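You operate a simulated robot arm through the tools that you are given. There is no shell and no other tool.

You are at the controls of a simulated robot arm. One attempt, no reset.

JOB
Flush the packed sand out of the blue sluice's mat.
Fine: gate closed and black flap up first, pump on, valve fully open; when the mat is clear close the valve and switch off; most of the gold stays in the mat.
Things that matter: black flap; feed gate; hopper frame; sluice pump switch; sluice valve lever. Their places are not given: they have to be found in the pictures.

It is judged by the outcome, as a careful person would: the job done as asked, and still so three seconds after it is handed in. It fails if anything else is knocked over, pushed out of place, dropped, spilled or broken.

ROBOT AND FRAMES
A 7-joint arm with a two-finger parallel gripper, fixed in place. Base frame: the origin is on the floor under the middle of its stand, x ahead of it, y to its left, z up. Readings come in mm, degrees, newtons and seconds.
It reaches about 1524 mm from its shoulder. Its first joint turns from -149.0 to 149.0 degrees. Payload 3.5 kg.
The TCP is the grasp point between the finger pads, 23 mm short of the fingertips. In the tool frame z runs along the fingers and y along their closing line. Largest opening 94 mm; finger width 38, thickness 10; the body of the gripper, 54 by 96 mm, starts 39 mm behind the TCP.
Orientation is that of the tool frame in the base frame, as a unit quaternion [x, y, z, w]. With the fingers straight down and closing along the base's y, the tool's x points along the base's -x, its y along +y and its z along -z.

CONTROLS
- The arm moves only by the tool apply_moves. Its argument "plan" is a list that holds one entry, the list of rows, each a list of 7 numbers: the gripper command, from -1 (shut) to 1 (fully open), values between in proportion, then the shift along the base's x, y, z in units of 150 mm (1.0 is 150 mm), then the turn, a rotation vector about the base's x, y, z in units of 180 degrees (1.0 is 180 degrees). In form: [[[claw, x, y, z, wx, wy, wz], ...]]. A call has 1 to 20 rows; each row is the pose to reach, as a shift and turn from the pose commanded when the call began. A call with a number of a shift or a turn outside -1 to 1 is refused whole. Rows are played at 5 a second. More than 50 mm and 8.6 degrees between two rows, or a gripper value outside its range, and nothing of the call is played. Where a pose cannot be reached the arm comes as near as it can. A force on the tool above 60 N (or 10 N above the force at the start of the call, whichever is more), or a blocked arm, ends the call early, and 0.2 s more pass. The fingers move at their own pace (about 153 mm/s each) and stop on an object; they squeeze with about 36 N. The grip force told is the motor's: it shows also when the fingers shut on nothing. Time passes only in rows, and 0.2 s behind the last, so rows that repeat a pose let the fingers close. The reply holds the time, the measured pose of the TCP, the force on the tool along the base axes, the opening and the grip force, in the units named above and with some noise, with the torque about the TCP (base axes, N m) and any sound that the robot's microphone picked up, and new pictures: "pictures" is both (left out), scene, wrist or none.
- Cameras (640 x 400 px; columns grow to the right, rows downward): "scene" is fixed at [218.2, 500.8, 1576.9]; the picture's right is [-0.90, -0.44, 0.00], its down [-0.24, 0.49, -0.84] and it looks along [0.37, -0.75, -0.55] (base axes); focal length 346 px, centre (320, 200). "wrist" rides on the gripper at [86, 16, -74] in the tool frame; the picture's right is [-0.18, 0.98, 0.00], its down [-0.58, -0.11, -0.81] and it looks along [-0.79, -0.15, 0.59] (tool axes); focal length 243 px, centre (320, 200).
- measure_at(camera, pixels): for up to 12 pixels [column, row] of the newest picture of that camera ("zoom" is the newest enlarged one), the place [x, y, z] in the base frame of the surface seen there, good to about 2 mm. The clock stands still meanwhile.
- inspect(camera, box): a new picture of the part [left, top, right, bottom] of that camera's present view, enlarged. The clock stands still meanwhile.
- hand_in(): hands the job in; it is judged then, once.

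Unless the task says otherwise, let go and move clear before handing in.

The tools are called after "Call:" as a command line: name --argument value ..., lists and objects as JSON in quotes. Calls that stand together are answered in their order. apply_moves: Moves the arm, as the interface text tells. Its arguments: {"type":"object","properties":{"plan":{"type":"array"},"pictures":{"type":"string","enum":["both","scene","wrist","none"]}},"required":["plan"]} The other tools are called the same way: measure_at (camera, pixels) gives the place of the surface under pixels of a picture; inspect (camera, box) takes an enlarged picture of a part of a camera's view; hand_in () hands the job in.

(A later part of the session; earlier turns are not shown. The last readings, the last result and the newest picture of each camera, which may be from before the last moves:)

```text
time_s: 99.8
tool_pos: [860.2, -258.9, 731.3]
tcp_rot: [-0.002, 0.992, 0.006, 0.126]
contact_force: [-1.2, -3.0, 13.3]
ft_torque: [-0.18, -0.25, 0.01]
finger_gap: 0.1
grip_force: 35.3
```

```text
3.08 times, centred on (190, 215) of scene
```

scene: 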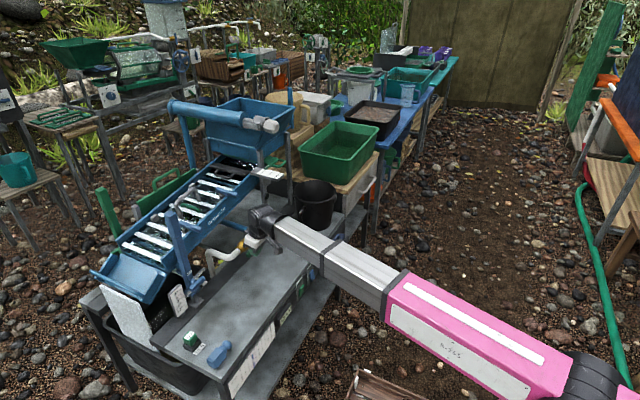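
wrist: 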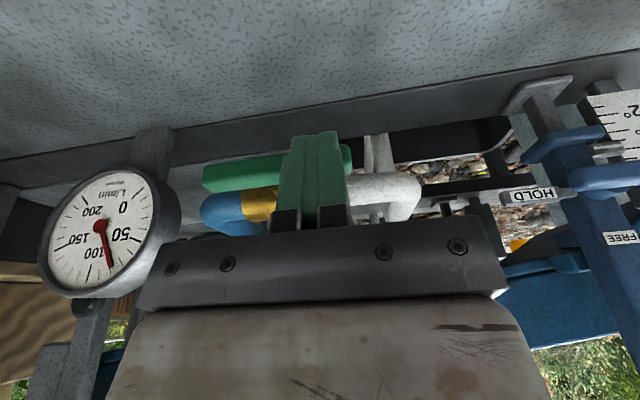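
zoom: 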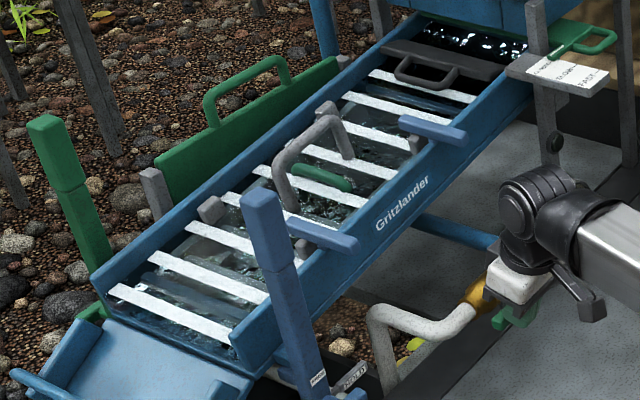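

Water is now running through the sluice and the gauge has climbed to about 85 L/min. I'll press the lever a few mm more to be sure it is at the fully open stop.

Call:
apply_moves --plan '[[[-1, 0, 0.0, -0.015, 0, 0, 0], [-1, 0, 0.0, -0.03, 0, 0, 0], [-1, 0, 0.0, -0.04, 0, 0, 0]]]'

Call:
inspect --camera "wrist" --box '[20, 100, 380, 300]'

Call:
inspect --camera "scene" --box '[110, 165, 250, 260]'

```text
time_s: 100.5
tool_pos: [859.4, -259.0, 731.2]
tcp_rot: [-0.002, 0.991, 0.006, 0.131]
contact_force: [-7.6, 1.2, 21.7]
ft_torque: [-0.1, -0.29, -0.09]
finger_gap: 0.0
grip_force: 36.1
stopped in row 3: the force on the tool passed its limit at 65 N (the readings are from after the stop); the commanded pose is now the measured one
```

scene: 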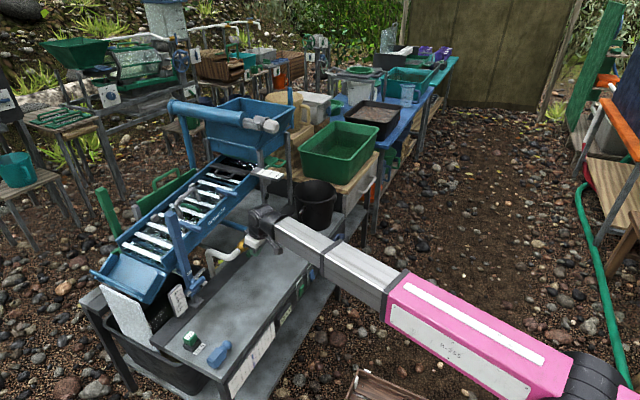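
wrist: 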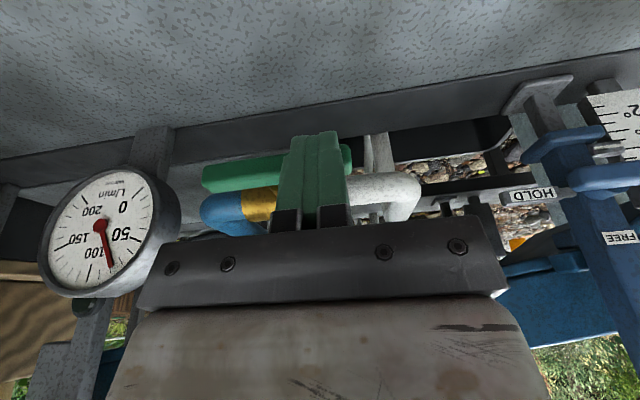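

```text
1.78 times, centred on (200, 200) of wrist
```

zoom: 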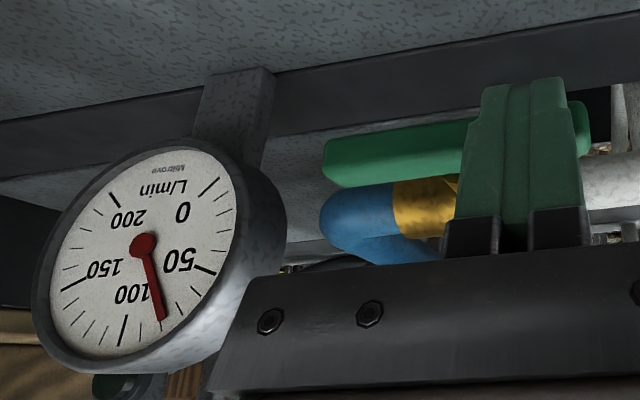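

```text
4.21 times, centred on (180, 212) of scene
```

zoom: 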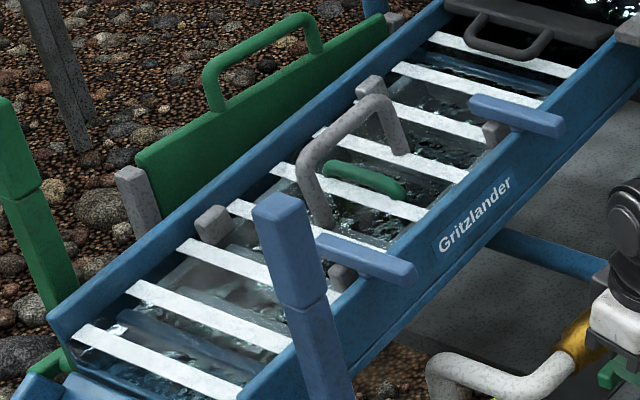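

The lever is at its open stop and the gauge is steady at about 80 L/min. While the mat flushes I'll move the finger above the lever's other (-y) end, ready to close, and watch the mat.

Call:
apply_moves --plan '[[[-1, 0, 0, 0.05, 0, 0, 0], [-1, 0, -0.06, 0.15, 0, 0, 0], [-1, 0, -0.22, 0.2, 0, 0, 0], [-1, 0, -0.36, 0.2, 0, 0, 0], [-1, 0, -0.45, 0.16, 0, 0, 0], [-1, 0, -0.457, 0.1, 0, 0, 0]]]'

Call:
inspect --camera "scene" --box '[110, 165, 250, 260]'

Call:
inspect --camera "scene" --box '[150, 195, 200, 240]'

```text
time_s: 101.9
tool_pos: [861.0, -327.3, 744.2]
tcp_rot: [-0.004, 0.992, 0.007, 0.128]
contact_force: [0.8, -0.6, 0.7]
ft_torque: [0.01, -0.03, -0.01]
finger_gap: 0.1
grip_force: 36.1
```

scene: 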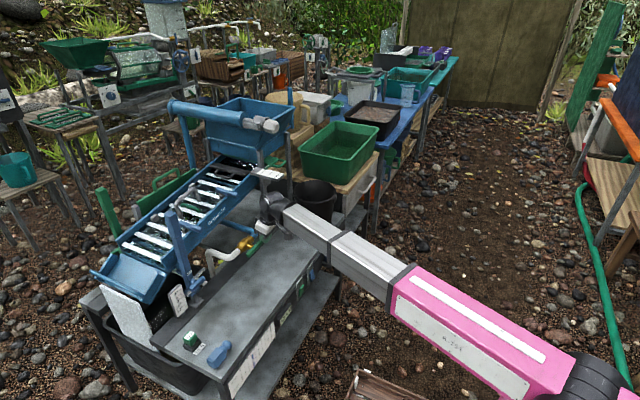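
wrist: 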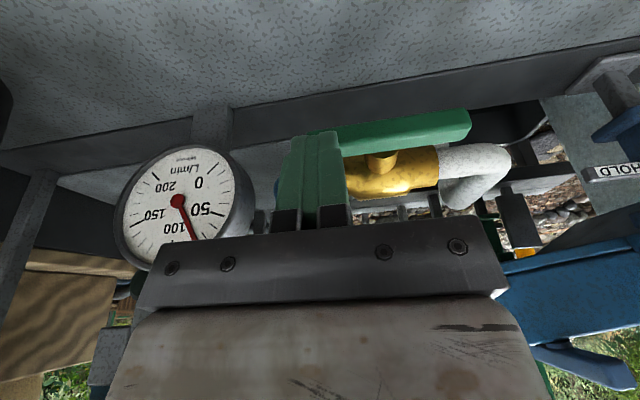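

```text
4.21 times, centred on (180, 212) of scene
```

zoom: 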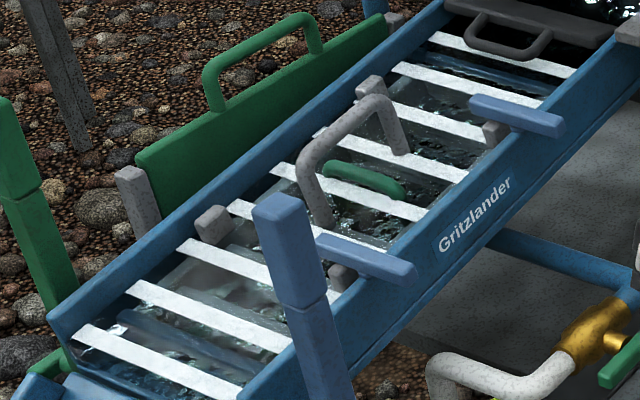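

```text
8.89 times, centred on (175, 218) of scene
```

zoom: 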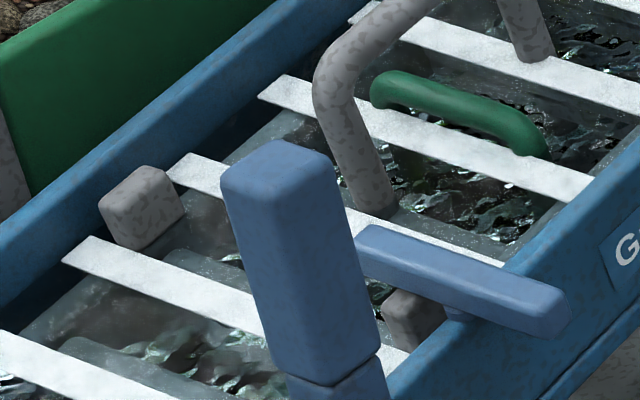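

Water covers the mat and I can see a faint cloudy patch near (165,225), probably sand washing out. I'll wait about 2 seconds and look again.

Call:
apply_moves --pictures "scene" --plan '[[[-1, 0, 0, 0, 0, 0, 0], [-1, 0, 0, 0, 0, 0, 0], [-1, 0, 0, 0, 0, 0, 0], [-1, 0, 0, 0, 0, 0, 0], [-1, 0, 0, 0, 0, 0, 0], [-1, 0, 0, 0, 0, 0, 0], [-1, 0, 0, 0, 0, 0, 0], [-1, 0, 0, 0, 0, 0, 0]]]'

Call:
inspect --camera "scene" --box '[110, 165, 250, 260]'

Call:
inspect --camera "scene" --box '[110, 210, 200, 270]'

Call:
inspect --camera "scene" --box '[80, 240, 200, 360]'

```text
time_s: 103.7
tool_pos: [858.9, -326.2, 743.6]
tcp_rot: [-0.004, 0.992, 0.006, 0.129]
contact_force: [0.2, -0.3, -0.1]
ft_torque: [-0.02, -0.03, -0.01]
finger_gap: 0.0
grip_force: 36.0
```

scene: 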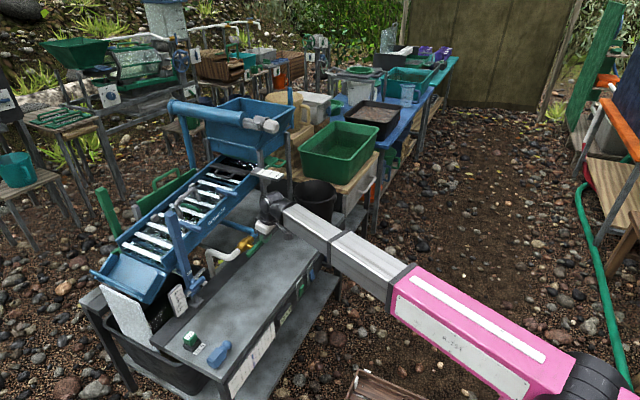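

```text
4.21 times, centred on (180, 212) of scene
```

zoom: 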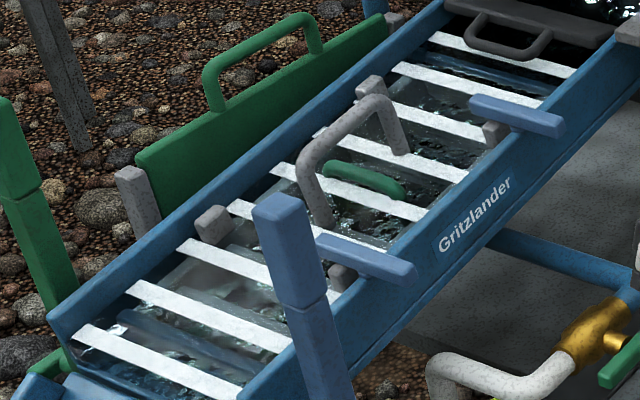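

```text
6.67 times, centred on (155, 240) of scene
```

zoom: 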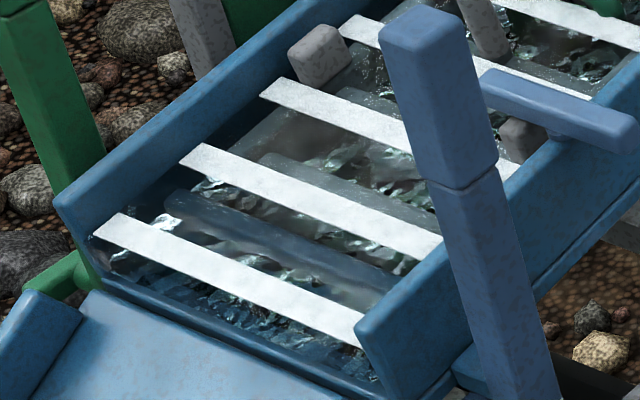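

```text
3.33 times, centred on (140, 300) of scene
```

zoom: 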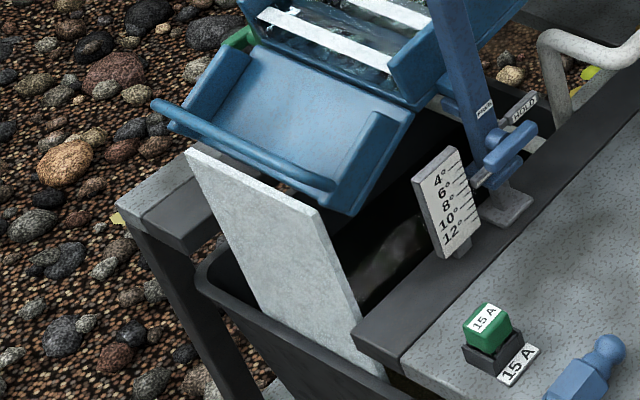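

The moving water hides much of the mat. I'll zoom in hard on a few pockets to judge how much tan sand still shows.

Call:
inspect --camera "scene" --box '[176, 188, 232, 218]'

Call:
inspect --camera "scene" --box '[130, 212, 176, 245]'

Call:
inspect --camera "scene" --box '[205, 170, 240, 195]'

```text
11.43 times, centred on (204, 203) of scene
```

zoom: 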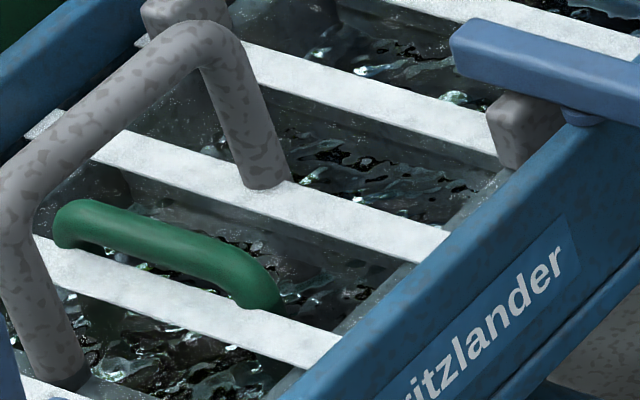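

```text
12.12 times, centred on (153, 228) of scene
```

zoom: 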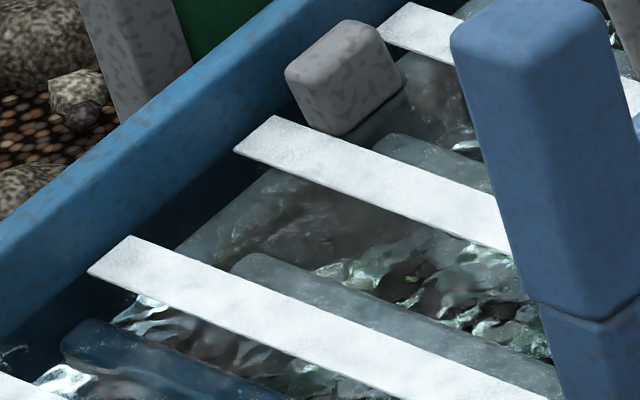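

```text
16.00 times, centred on (222, 182) of scene
```

zoom: 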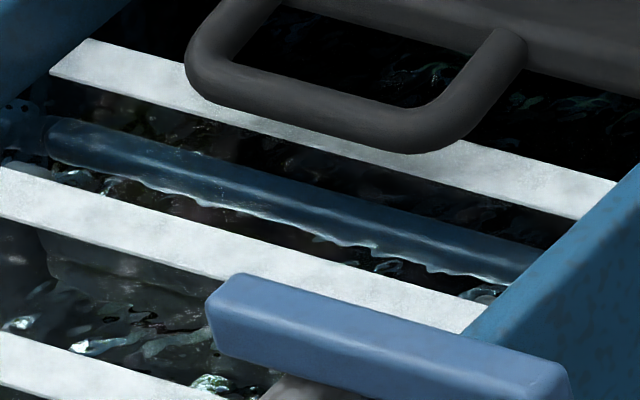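

The reflections make the pockets hard to read, so I'll let it flush about 3 more seconds and compare the same spots.

Call:
apply_moves --pictures "scene" --plan '[[[-1, 0, 0, 0, 0, 0, 0], [-1, 0, 0, 0, 0, 0, 0], [-1, 0, 0, 0, 0, 0, 0], [-1, 0, 0, 0, 0, 0, 0], [-1, 0, 0, 0, 0, 0, 0], [-1, 0, 0, 0, 0, 0, 0], [-1, 0, 0, 0, 0, 0, 0], [-1, 0, 0, 0, 0, 0, 0], [-1, 0, 0, 0, 0, 0, 0], [-1, 0, 0, 0, 0, 0, 0], [-1, 0, 0, 0, 0, 0, 0], [-1, 0, 0, 0, 0, 0, 0]]]'

Call:
inspect --camera "scene" --box '[130, 212, 176, 245]'

Call:
inspect --camera "scene" --box '[176, 188, 232, 218]'

Call:
inspect --camera "scene" --box '[80, 240, 200, 360]'

```text
time_s: 106.3
tool_pos: [861.3, -327.7, 744.6]
tcp_rot: [-0.003, 0.992, 0.007, 0.129]
contact_force: [-0.6, 0.4, 1.2]
ft_torque: [0.0, -0.02, 0.0]
finger_gap: 0.1
grip_force: 35.8
```

scene: 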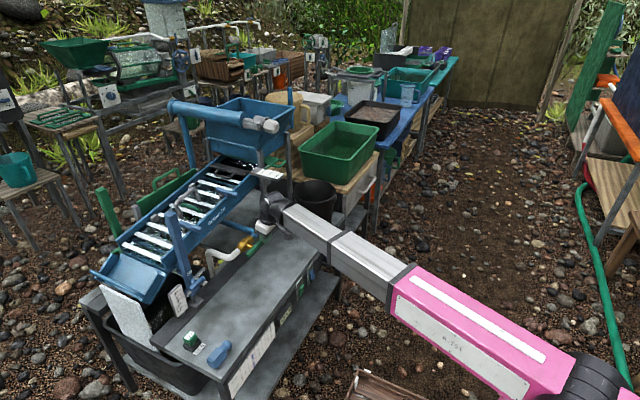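

```text
12.12 times, centred on (153, 228) of scene
```

zoom: 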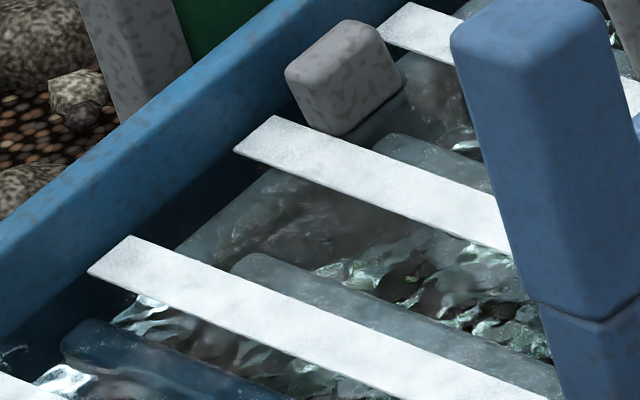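

```text
11.43 times, centred on (204, 203) of scene
```

zoom: 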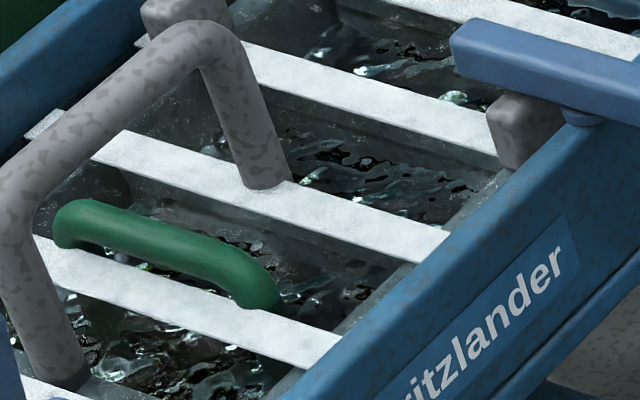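

```text
3.33 times, centred on (140, 300) of scene
```

zoom: 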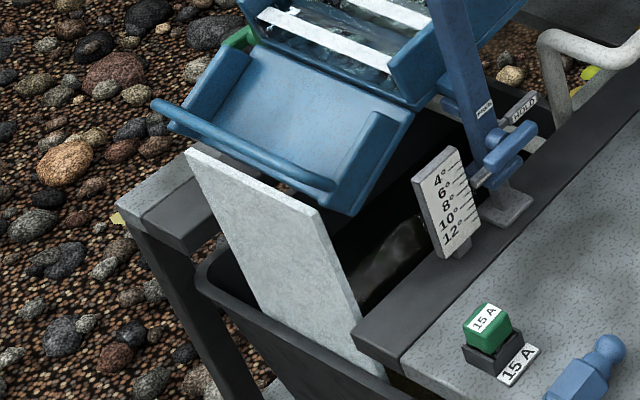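

The water texture is nearly static, so any colour change underneath comes from the sand. I'll take the same wider zoom as at 100.5 s for a direct comparison.

Call:
inspect --camera "scene" --box '[110, 165, 250, 260]'

Call:
inspect --camera "scene" --box '[140, 226, 170, 246]'

Call:
inspect --camera "scene" --box '[165, 200, 195, 222]'

```text
4.21 times, centred on (180, 212) of scene
```

zoom: 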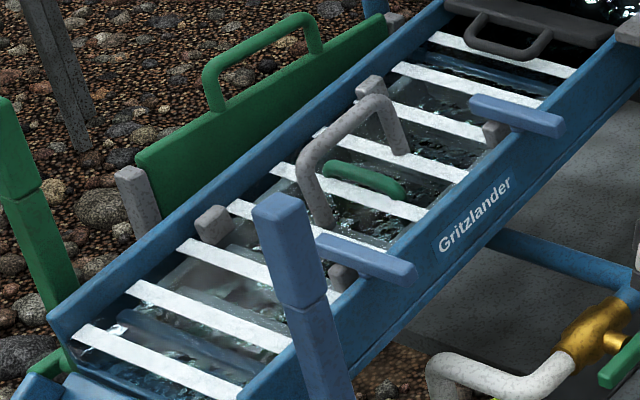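

```text
16.00 times, centred on (155, 236) of scene
```

zoom: 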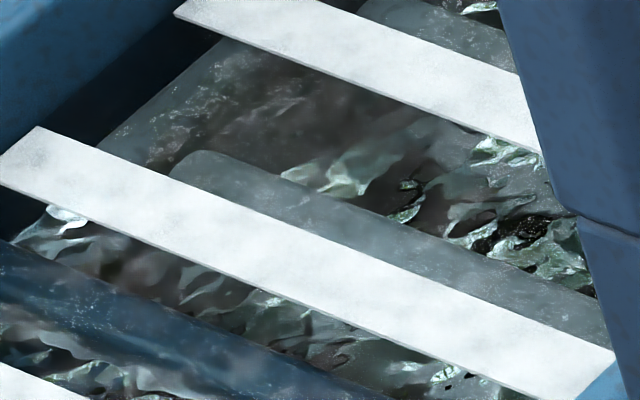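

```text
16.00 times, centred on (180, 211) of scene
```

zoom: 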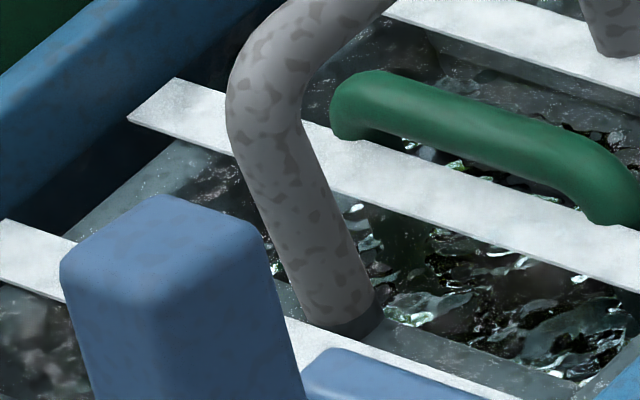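

Small spots near the lower end of the mat turned darker between the two looks, which suggests sand is still leaving there. I'll wait 3 more seconds and compare again.

Call:
apply_moves --pictures "scene" --plan '[[[-1, 0, 0, 0, 0, 0, 0], [-1, 0, 0, 0, 0, 0, 0], [-1, 0, 0, 0, 0, 0, 0], [-1, 0, 0, 0, 0, 0, 0], [-1, 0, 0, 0, 0, 0, 0], [-1, 0, 0, 0, 0, 0, 0], [-1, 0, 0, 0, 0, 0, 0], [-1, 0, 0, 0, 0, 0, 0], [-1, 0, 0, 0, 0, 0, 0], [-1, 0, 0, 0, 0, 0, 0], [-1, 0, 0, 0, 0, 0, 0], [-1, 0, 0, 0, 0, 0, 0]]]'

Call:
inspect --camera "scene" --box '[140, 226, 170, 246]'

Call:
inspect --camera "scene" --box '[130, 212, 176, 245]'

Call:
inspect --camera "scene" --box '[165, 200, 195, 222]'

```text
time_s: 108.9
tool_pos: [861.0, -327.5, 745.1]
tcp_rot: [-0.004, 0.992, 0.006, 0.129]
contact_force: [0.1, 0.3, -0.5]
ft_torque: [-0.04, -0.02, 0.01]
finger_gap: 0.2
grip_force: 36.0
```

scene: 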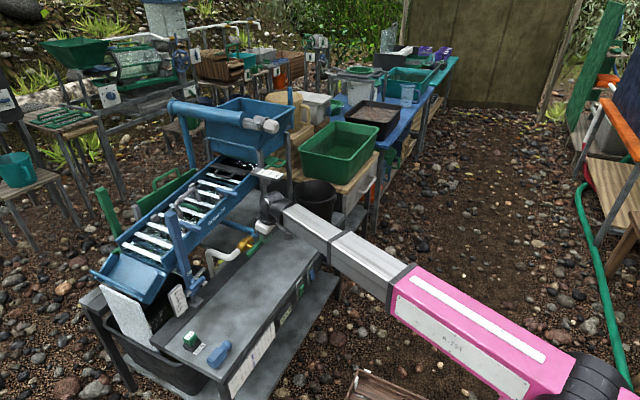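

```text
16.00 times, centred on (155, 236) of scene
```

zoom: 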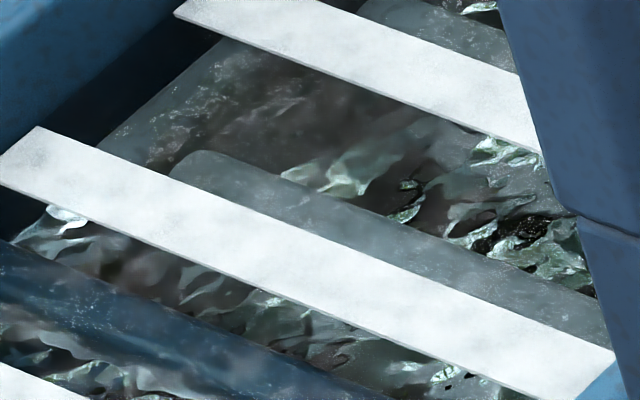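

```text
12.12 times, centred on (153, 228) of scene
```

zoom: 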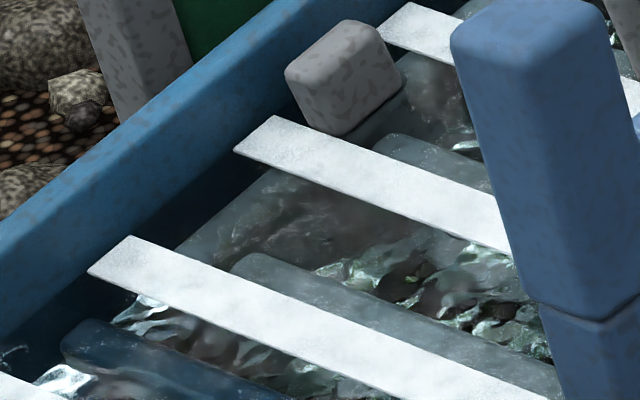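

```text
16.00 times, centred on (180, 211) of scene
```

zoom: 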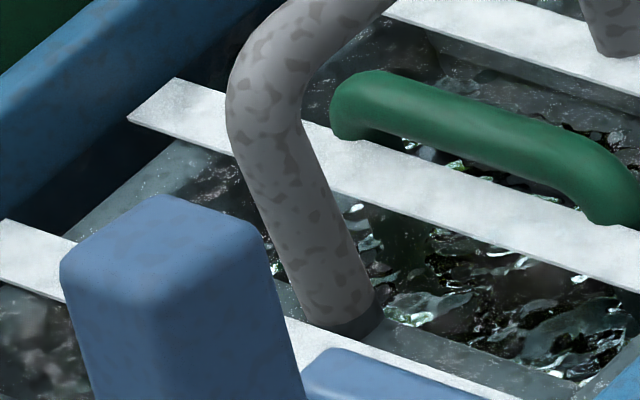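

The two looks at 106 s and 109 s are identical, so either the mat is clear or the water hides it. I'll raise the wrist camera briefly for a steeper look down into the mat.

Call:
apply_moves --pictures "none" --plan '[[[-1, 0, 0, 0.08, 0, 0, 0], [-1, 0, 0.02, 0.28, 0, 0, 0], [-1, 0.04, 0.06, 0.55, 0, 0, 0], [-1, 0.16, 0.12, 0.82, 0, 0, 0], [-1, 0.36, 0.17, 1.0, 0, 0, 0]]]'

Call:
apply_moves --plan '[[[-1, 0.1, 0, 0.2, 0, 0, 0], [-1, 0.26, 0, 0.48, 0, 0, 0], [-1, 0.42, 0, 0.75, 0, 0, 0], [-1, 0.52, 0, 0.95, 0, 0, 0], [-1, 0.55, 0, 1.0, 0, 0, 0]]]'

Call:
inspect --camera "wrist" --box '[150, 0, 640, 200]'

```text
time_s: 110.1
tool_pos: [916.4, -304.2, 894.5]
tcp_rot: [-0.003, 0.992, 0.006, 0.128]
contact_force: [-0.6, -0.3, -0.4]
ft_torque: [0.0, -0.04, 0.01]
finger_gap: 0.0
grip_force: 36.1
```

```text
time_s: 111.3
tool_pos: [996.9, -300.7, 1043.9]
tcp_rot: [-0.003, 0.992, 0.007, 0.129]
contact_force: [0.8, 0.7, 0.5]
ft_torque: [-0.03, 0.01, -0.02]
finger_gap: 0.2
grip_force: 36.2
```

scene: 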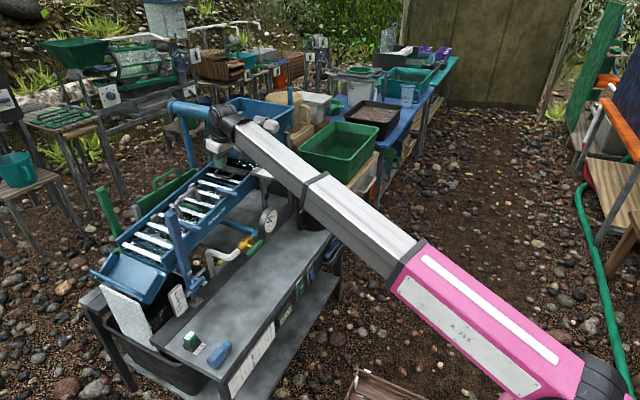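
wrist: 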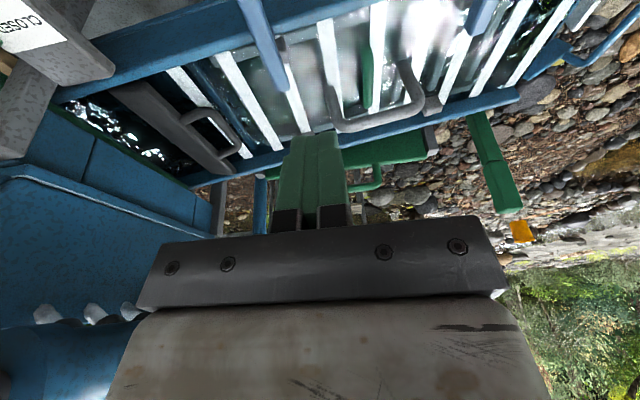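

```text
1.31 times, centred on (395, 100) of wrist
```

zoom: 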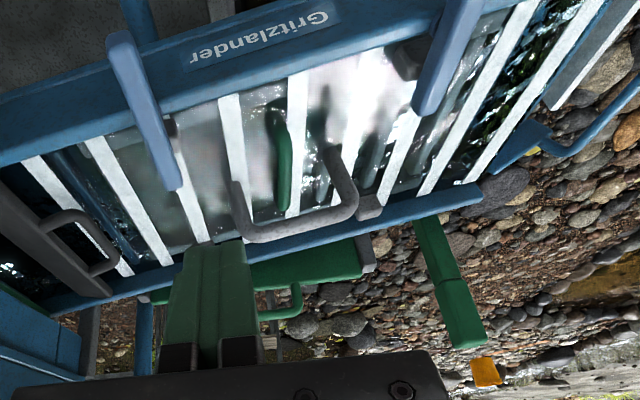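

From this angle the water mirrors the sky, so it does not show the pockets well. I'll zoom into the less reflective area before deciding.

Call:
inspect --camera "wrist" --box '[180, 30, 330, 150]'

Call:
inspect --camera "wrist" --box '[420, 0, 560, 110]'

Call:
inspect --camera "scene" --box '[110, 165, 250, 260]'

```text
3.33 times, centred on (255, 90) of wrist
```

zoom: 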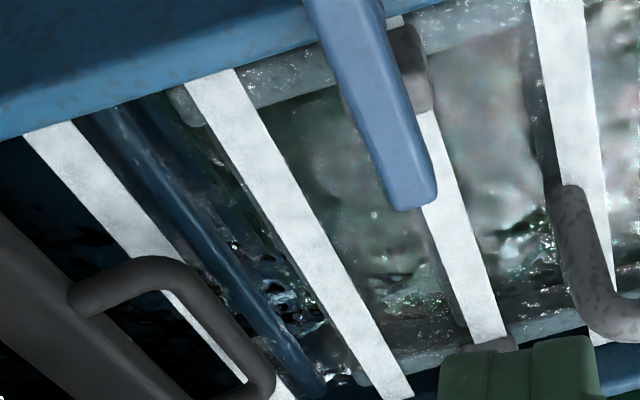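

```text
3.64 times, centred on (490, 55) of wrist
```

zoom: 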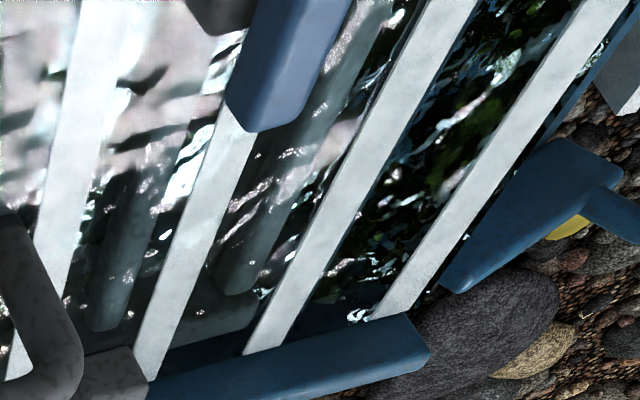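

```text
4.21 times, centred on (180, 212) of scene
```

zoom: 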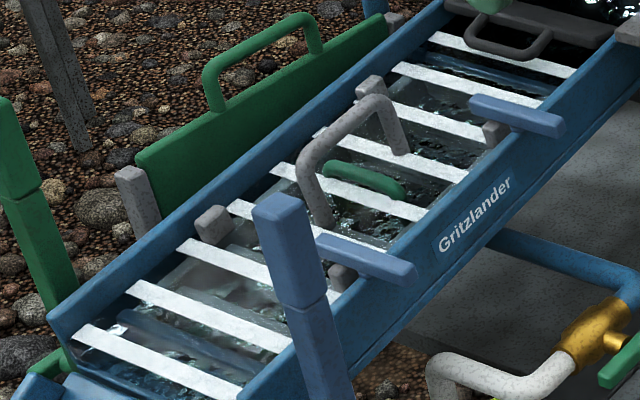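

I can see no tan sand left in the non-reflective parts, where it was bright before. I'll return to the lever's -y end now, ready to close the valve.

Call:
apply_moves --pictures "none" --plan '[[[-1, -0.05, 0, -0.06, 0, 0, 0], [-1, -0.18, 0, -0.28, 0, 0, 0], [-1, -0.36, 0, -0.56, 0, 0, 0], [-1, -0.5, 0, -0.84, 0, 0, 0], [-1, -0.56, 0, -1.0, 0, 0, 0]]]'

Call:
apply_moves --plan '[[[-1, -0.1, -0.05, -0.12, 0, 0, 0], [-1, -0.24, -0.1, -0.36, 0, 0, 0], [-1, -0.34, -0.15, -0.62, 0, 0, 0], [-1, -0.36, -0.17, -0.84, 0, 0, 0], [-1, -0.36, -0.178, -0.96, 0, 0, 0], [-1, -0.36, -0.178, -0.99, 0, 0, 0]]]'

```text
time_s: 112.5
tool_pos: [912.7, -299.7, 894.6]
tcp_rot: [-0.004, 0.992, 0.006, 0.13]
contact_force: [-0.5, -0.7, -0.1]
ft_torque: [-0.03, 0.01, -0.03]
finger_gap: 0.0
grip_force: 36.2
```

```text
time_s: 113.9
tool_pos: [857.7, -327.9, 745.4]
tcp_rot: [-0.004, 0.992, 0.006, 0.129]
contact_force: [-0.2, 0.1, 0.9]
ft_torque: [0.0, -0.01, -0.02]
finger_gap: 0.0
grip_force: 35.8
```

scene: 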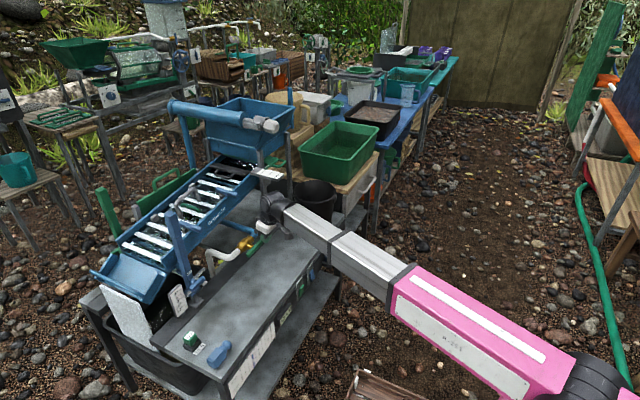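
wrist: 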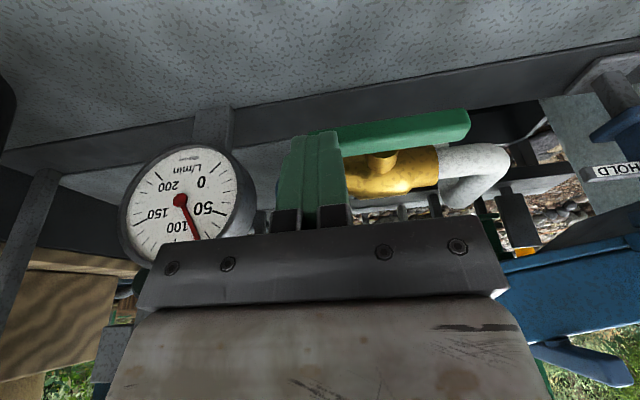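

The gauge still shows about 80 L/min and the finger is above the lever's -y end. I'll push that end down along its arc to close the valve.

Call:
apply_moves --plan '[[[-1, 0.015, 0, -0.03, 0, 0, 0], [-1, 0.02, 0, -0.065, 0, 0, 0], [-1, 0.02, -0.004, -0.1, 0, 0, 0], [-1, 0.02, -0.004, -0.14, 0, 0, 0], [-1, 0.02, 0, -0.18, 0, 0, 0], [-1, 0.02, 0.006, -0.22, 0, 0, 0], [-1, 0.02, 0.018, -0.257, 0, 0, 0], [-1, 0.02, 0.038, -0.291, 0, 0, 0], [-1, 0.02, 0.06, -0.32, 0, 0, 0], [-1, 0.02, 0.085, -0.344, 0, 0, 0], [-1, 0.02, 0.115, -0.358, 0, 0, 0], [-1, 0.02, 0.143, -0.365, 0, 0, 0], [-1, 0.02, 0.165, -0.365, 0, 0, 0], [-1, 0.02, 0.18, -0.365, 0, 0, 0]]]'

Call:
inspect --camera "wrist" --box '[80, 60, 440, 300]'

Call:
inspect --camera "scene" --box '[110, 165, 250, 260]'

```text
time_s: 116.8
tool_pos: [861.4, -310.5, 692.2]
tcp_rot: [-0.001, 0.992, -0.002, 0.13]
contact_force: [-8.4, -27.3, 1.9]
ft_torque: [0.34, -0.02, -0.36]
finger_gap: 0.0
grip_force: 35.8
stopped in row 14: the force on the tool passed its limit at 66 N (the readings are from after the stop); the commanded pose is now the measured one
```

scene: 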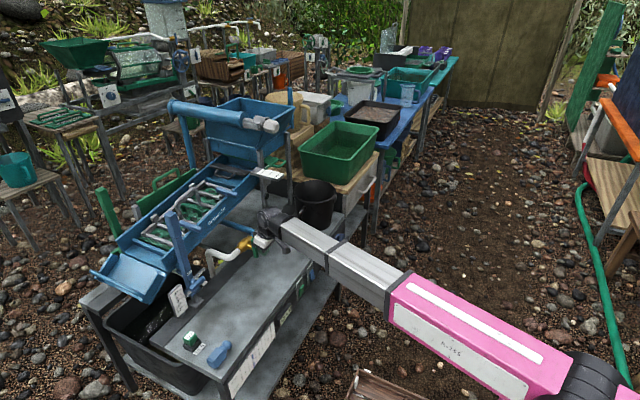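
wrist: 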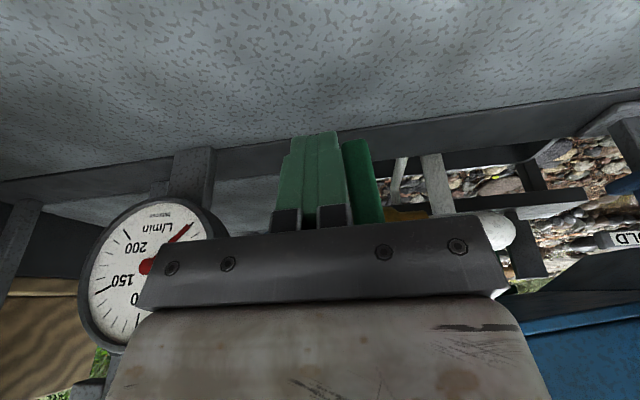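

```text
1.67 times, centred on (260, 180) of wrist
```

zoom: 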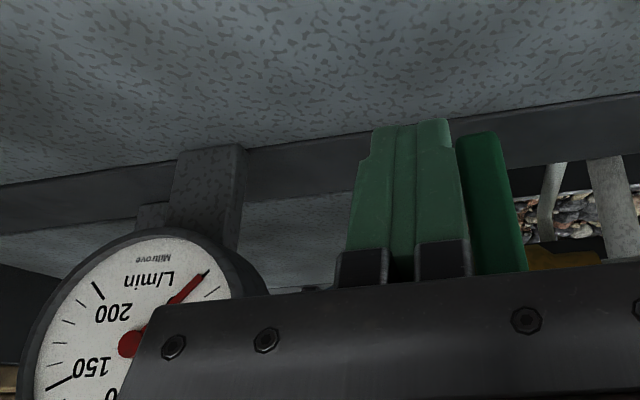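

```text
4.21 times, centred on (180, 212) of scene
```

zoom: 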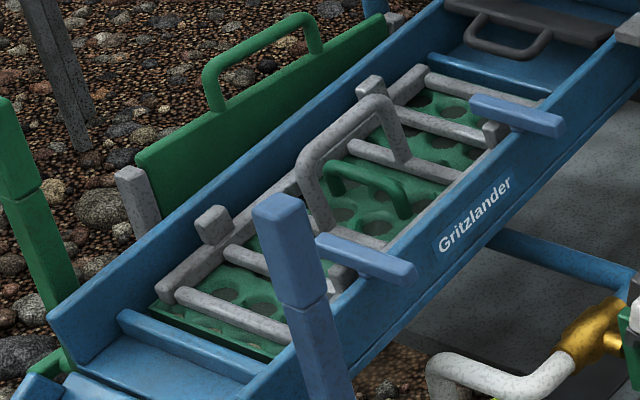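

The valve is at its closed stop, the gauge is near 0, and the water has drained. The mat's pockets now look empty, so I'll inspect them closely along with the valve.

Call:
inspect --camera "scene" --box '[176, 175, 236, 218]'

Call:
inspect --camera "scene" --box '[130, 205, 190, 250]'

Call:
inspect --camera "scene" --box '[235, 200, 295, 262]'

```text
9.30 times, centred on (206, 196) of scene
```

zoom: 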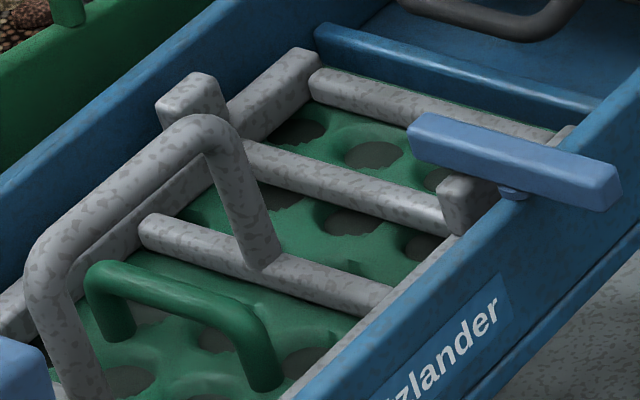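

```text
8.89 times, centred on (160, 228) of scene
```

zoom: 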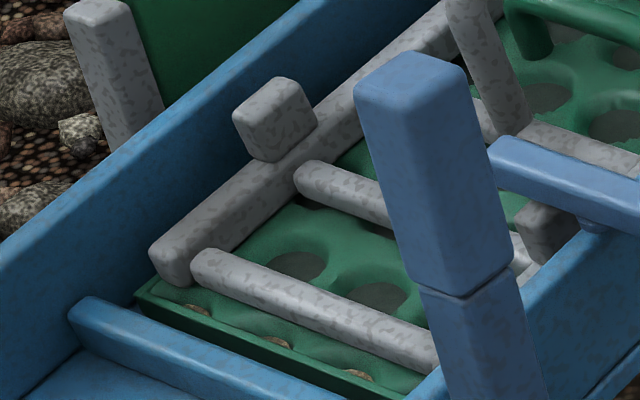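

```text
6.45 times, centred on (265, 231) of scene
```

zoom: 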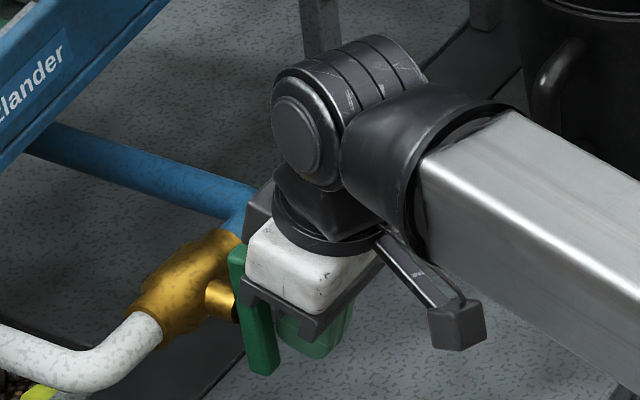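

Most pockets are empty, but the last row at the mat's lower edge shows tan spots at about (152,240), (161,243) and (170,247). I'll zoom in further.

Call:
inspect --camera "scene" --box '[143, 230, 175, 250]'

Call:
inspect --camera "scene" --box '[160, 205, 195, 228]'

Call:
inspect --camera "scene" --box '[195, 180, 232, 205]'

Call:
inspect --camera "wrist" --box '[70, 190, 240, 360]'

```text
16.00 times, centred on (159, 240) of scene
```

zoom: 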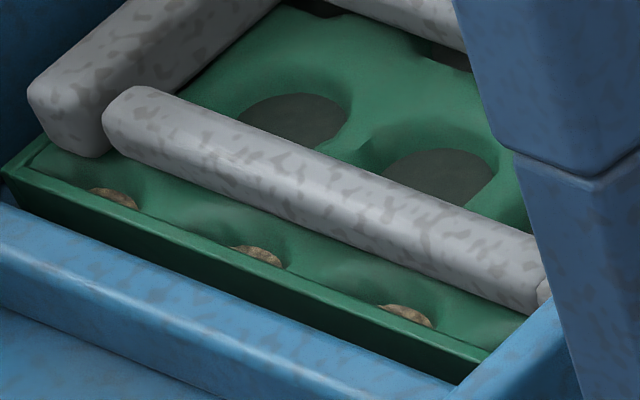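

```text
16.00 times, centred on (178, 216) of scene
```

zoom: 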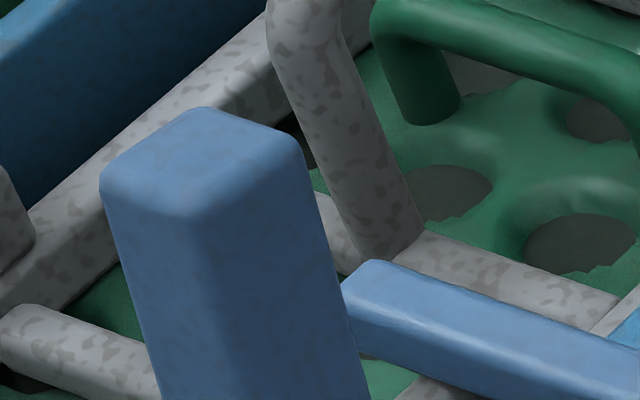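

```text
16.00 times, centred on (214, 192) of scene
```

zoom: 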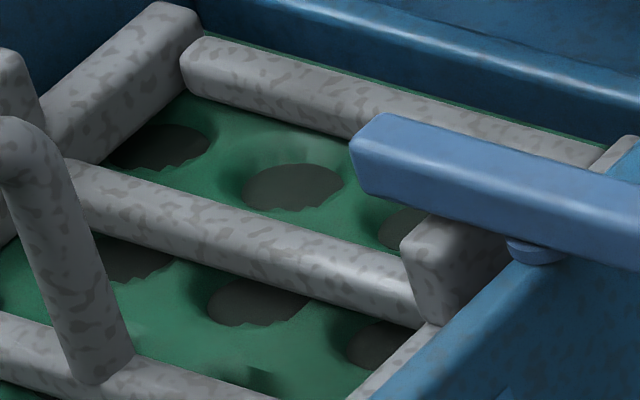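

```text
2.35 times, centred on (155, 275) of wrist
```

zoom: 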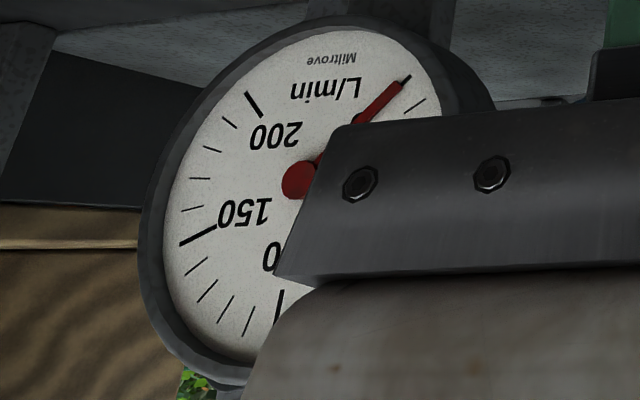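

The gauge is back at 0 and the upper rows show bare pocket floors, but the last row still shows tan slivers. I'll measure the heights there against a cleared pocket to see whether it is packed sand.

Call:
inspect --camera "scene" --box '[143, 230, 175, 250]'

Call:
measure_at --camera "zoom" --pixels '[[112, 196], [262, 254], [408, 315], [300, 118], [440, 175], [200, 190], [340, 250], [250, 265], [395, 325], [290, 130], [460, 190], [270, 180]]'

```text
16.00 times, centred on (159, 240) of scene
```

zoom: 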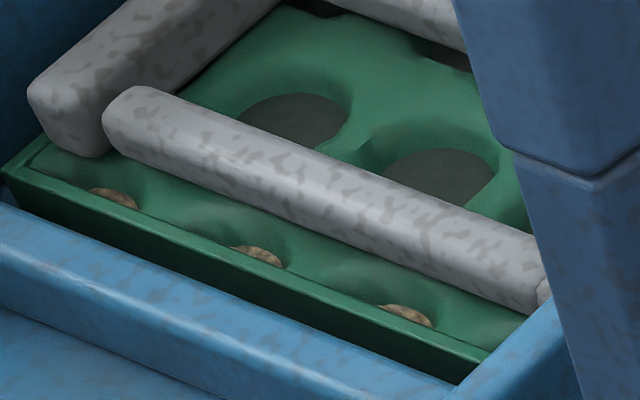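

```text
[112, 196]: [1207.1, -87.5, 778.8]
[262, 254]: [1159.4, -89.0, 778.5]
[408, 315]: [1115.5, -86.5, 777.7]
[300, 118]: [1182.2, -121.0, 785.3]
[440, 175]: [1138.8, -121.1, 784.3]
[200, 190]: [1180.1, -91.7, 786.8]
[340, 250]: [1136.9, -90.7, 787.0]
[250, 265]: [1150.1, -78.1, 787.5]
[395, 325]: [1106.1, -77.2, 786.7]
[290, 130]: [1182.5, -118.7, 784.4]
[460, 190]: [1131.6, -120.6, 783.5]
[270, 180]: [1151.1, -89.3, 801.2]
```

The tan slivers in the last row are about as deep as the cleared pocket floors, so they may just be thin residue. I'll raise the arm away from the lever and look straight into that row with the wrist camera.

Call:
apply_moves --pictures "none" --plan '[[[-1, 0, -0.03, 0, 0, 0, 0], [-1, -0.02, -0.07, 0.04, 0, 0, 0], [-1, -0.04, -0.08, 0.18, 0, 0, 0], [-1, -0.04, -0.06, 0.4, 0, 0, 0], [-1, 0, 0.0, 0.64, 0, 0, 0], [-1, 0.06, 0.12, 0.86, 0, 0, 0], [-1, 0.14, 0.28, 1.0, 0, 0, 0]]]'

Call:
apply_moves --pictures "none" --plan '[[[-1, 0.06, 0.1, 0.16, 0, 0, 0], [-1, 0.16, 0.26, 0.4, 0, 0, 0], [-1, 0.28, 0.44, 0.66, 0, 0, 0], [-1, 0.4, 0.6, 0.86, 0, 0, 0], [-1, 0.5, 0.72, 0.98, 0, 0, 0], [-1, 0.56, 0.8, 1.0, 0, 0, 0]]]'

Call:
apply_moves --plan '[[[-1, 0.03, 0.03, 0.05, 0, 0, 0], [-1, 0.1, 0.08, 0.14, 0, 0, 0], [-1, 0.18, 0.12, 0.22, 0, 0, 0], [-1, 0.22, 0.14, 0.26, 0, 0, 0]]]'

Call:
inspect --camera "wrist" --box '[200, 0, 520, 160]'

```text
time_s: 118.3
tool_pos: [886.6, -266.9, 843.2]
tcp_rot: [-0.001, 0.992, 0.0, 0.129]
contact_force: [-0.7, 0.5, -0.9]
ft_torque: [-0.02, 0.02, -0.01]
finger_gap: 0.0
grip_force: 35.9
```

```text
refused: row 3 steps farther than a row can; nothing moved
```

```text
time_s: 119.3
tool_pos: [916.8, -244.9, 881.3]
tcp_rot: [0.0, 0.992, 0.0, 0.13]
contact_force: [-0.2, 0.1, 0.0]
ft_torque: [-0.04, 0.0, -0.02]
finger_gap: 0.0
grip_force: 35.8
```

scene: 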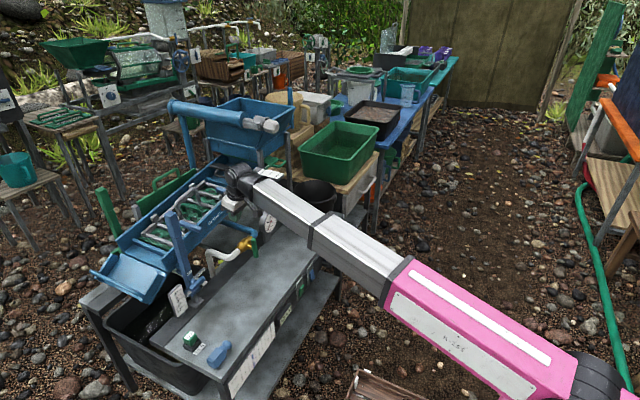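
wrist: 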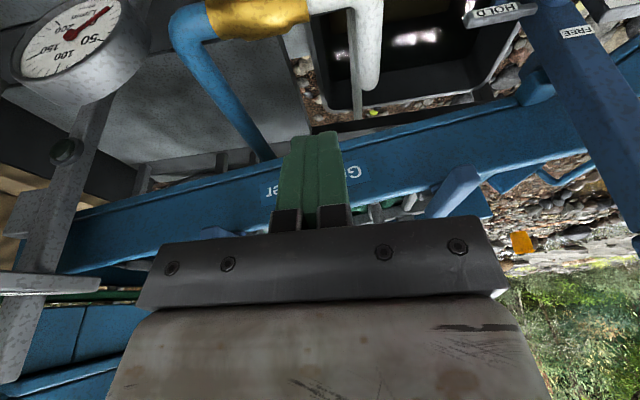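

```text
2.00 times, centred on (360, 80) of wrist
```

zoom: 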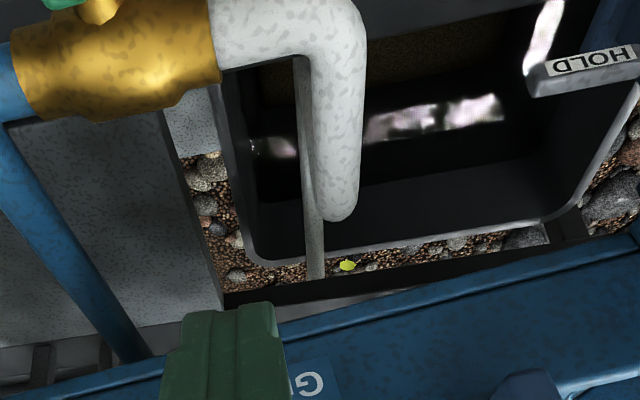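

One call was refused for too large a step, so the arm is at (917,-245,881). I'll continue to the viewpoint above the lower end of the mat with smaller steps.

Call:
apply_moves --plan '[[[-1, 0.03, 0.05, 0.08, 0, 0, 0], [-1, 0.1, 0.16, 0.26, 0, 0, 0], [-1, 0.2, 0.3, 0.48, 0, 0, 0], [-1, 0.3, 0.46, 0.68, 0, 0, 0], [-1, 0.4, 0.6, 0.84, 0, 0, 0], [-1, 0.49, 0.71, 0.95, 0, 0, 0], [-1, 0.55, 0.78, 1.0, 0, 0, 0]]]'

Call:
inspect --camera "wrist" --box '[200, 0, 520, 160]'

```text
time_s: 121.0
tool_pos: [1001.1, -131.0, 1030.2]
tcp_rot: [-0.001, 0.992, 0.0, 0.13]
contact_force: [0.6, -0.3, -0.8]
ft_torque: [-0.02, 0.02, -0.01]
finger_gap: 0.1
grip_force: 36.0
```

scene: 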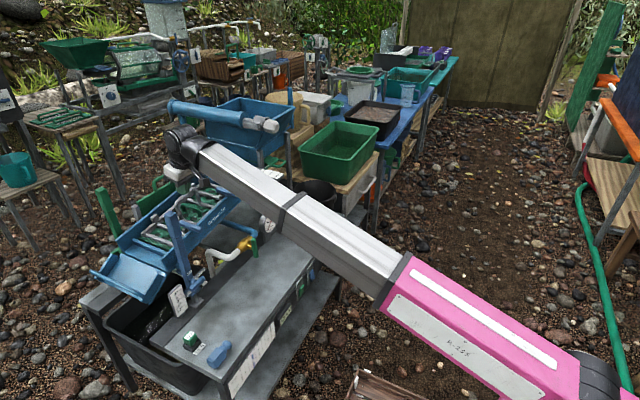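
wrist: 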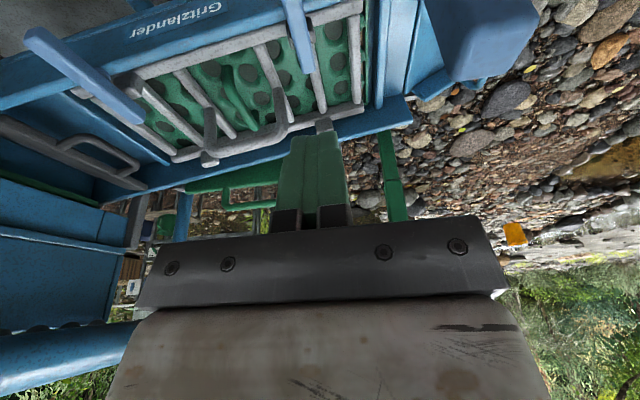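

```text
2.00 times, centred on (360, 80) of wrist
```

zoom: 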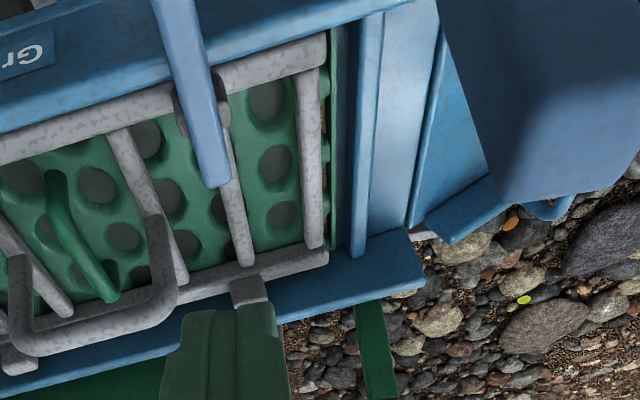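

From here the visible pockets are dark and empty, with a thin tan line beside the last riffle bar near (362,50). I'll zoom in on that strip and the rest of the mat.

Call:
inspect --camera "wrist" --box '[325, 5, 405, 125]'

Call:
inspect --camera "wrist" --box '[150, 40, 330, 160]'

Call:
inspect --camera "wrist" --box '[240, 20, 360, 130]'

```text
3.33 times, centred on (365, 65) of wrist
```

zoom: 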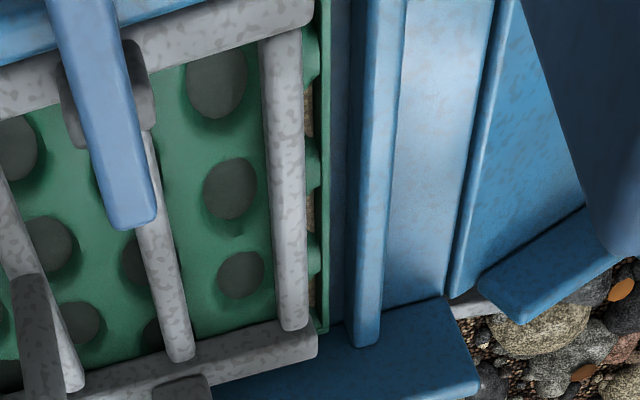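

```text
3.33 times, centred on (240, 100) of wrist
```

zoom: 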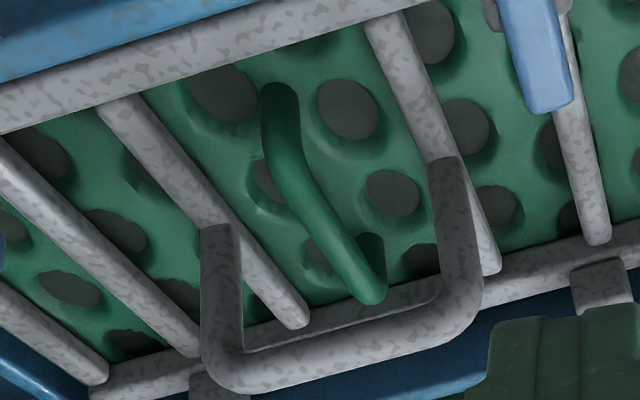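

```text
3.64 times, centred on (300, 75) of wrist
```

zoom: 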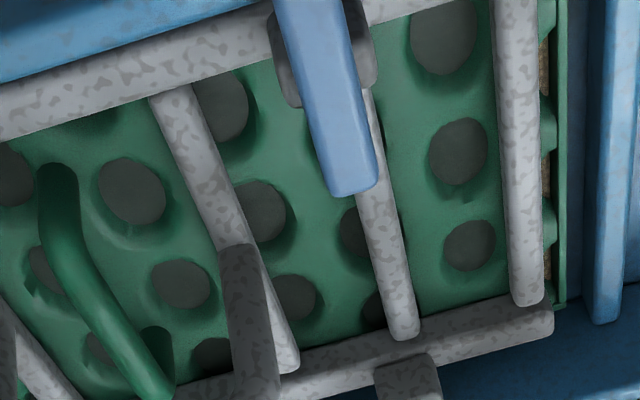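

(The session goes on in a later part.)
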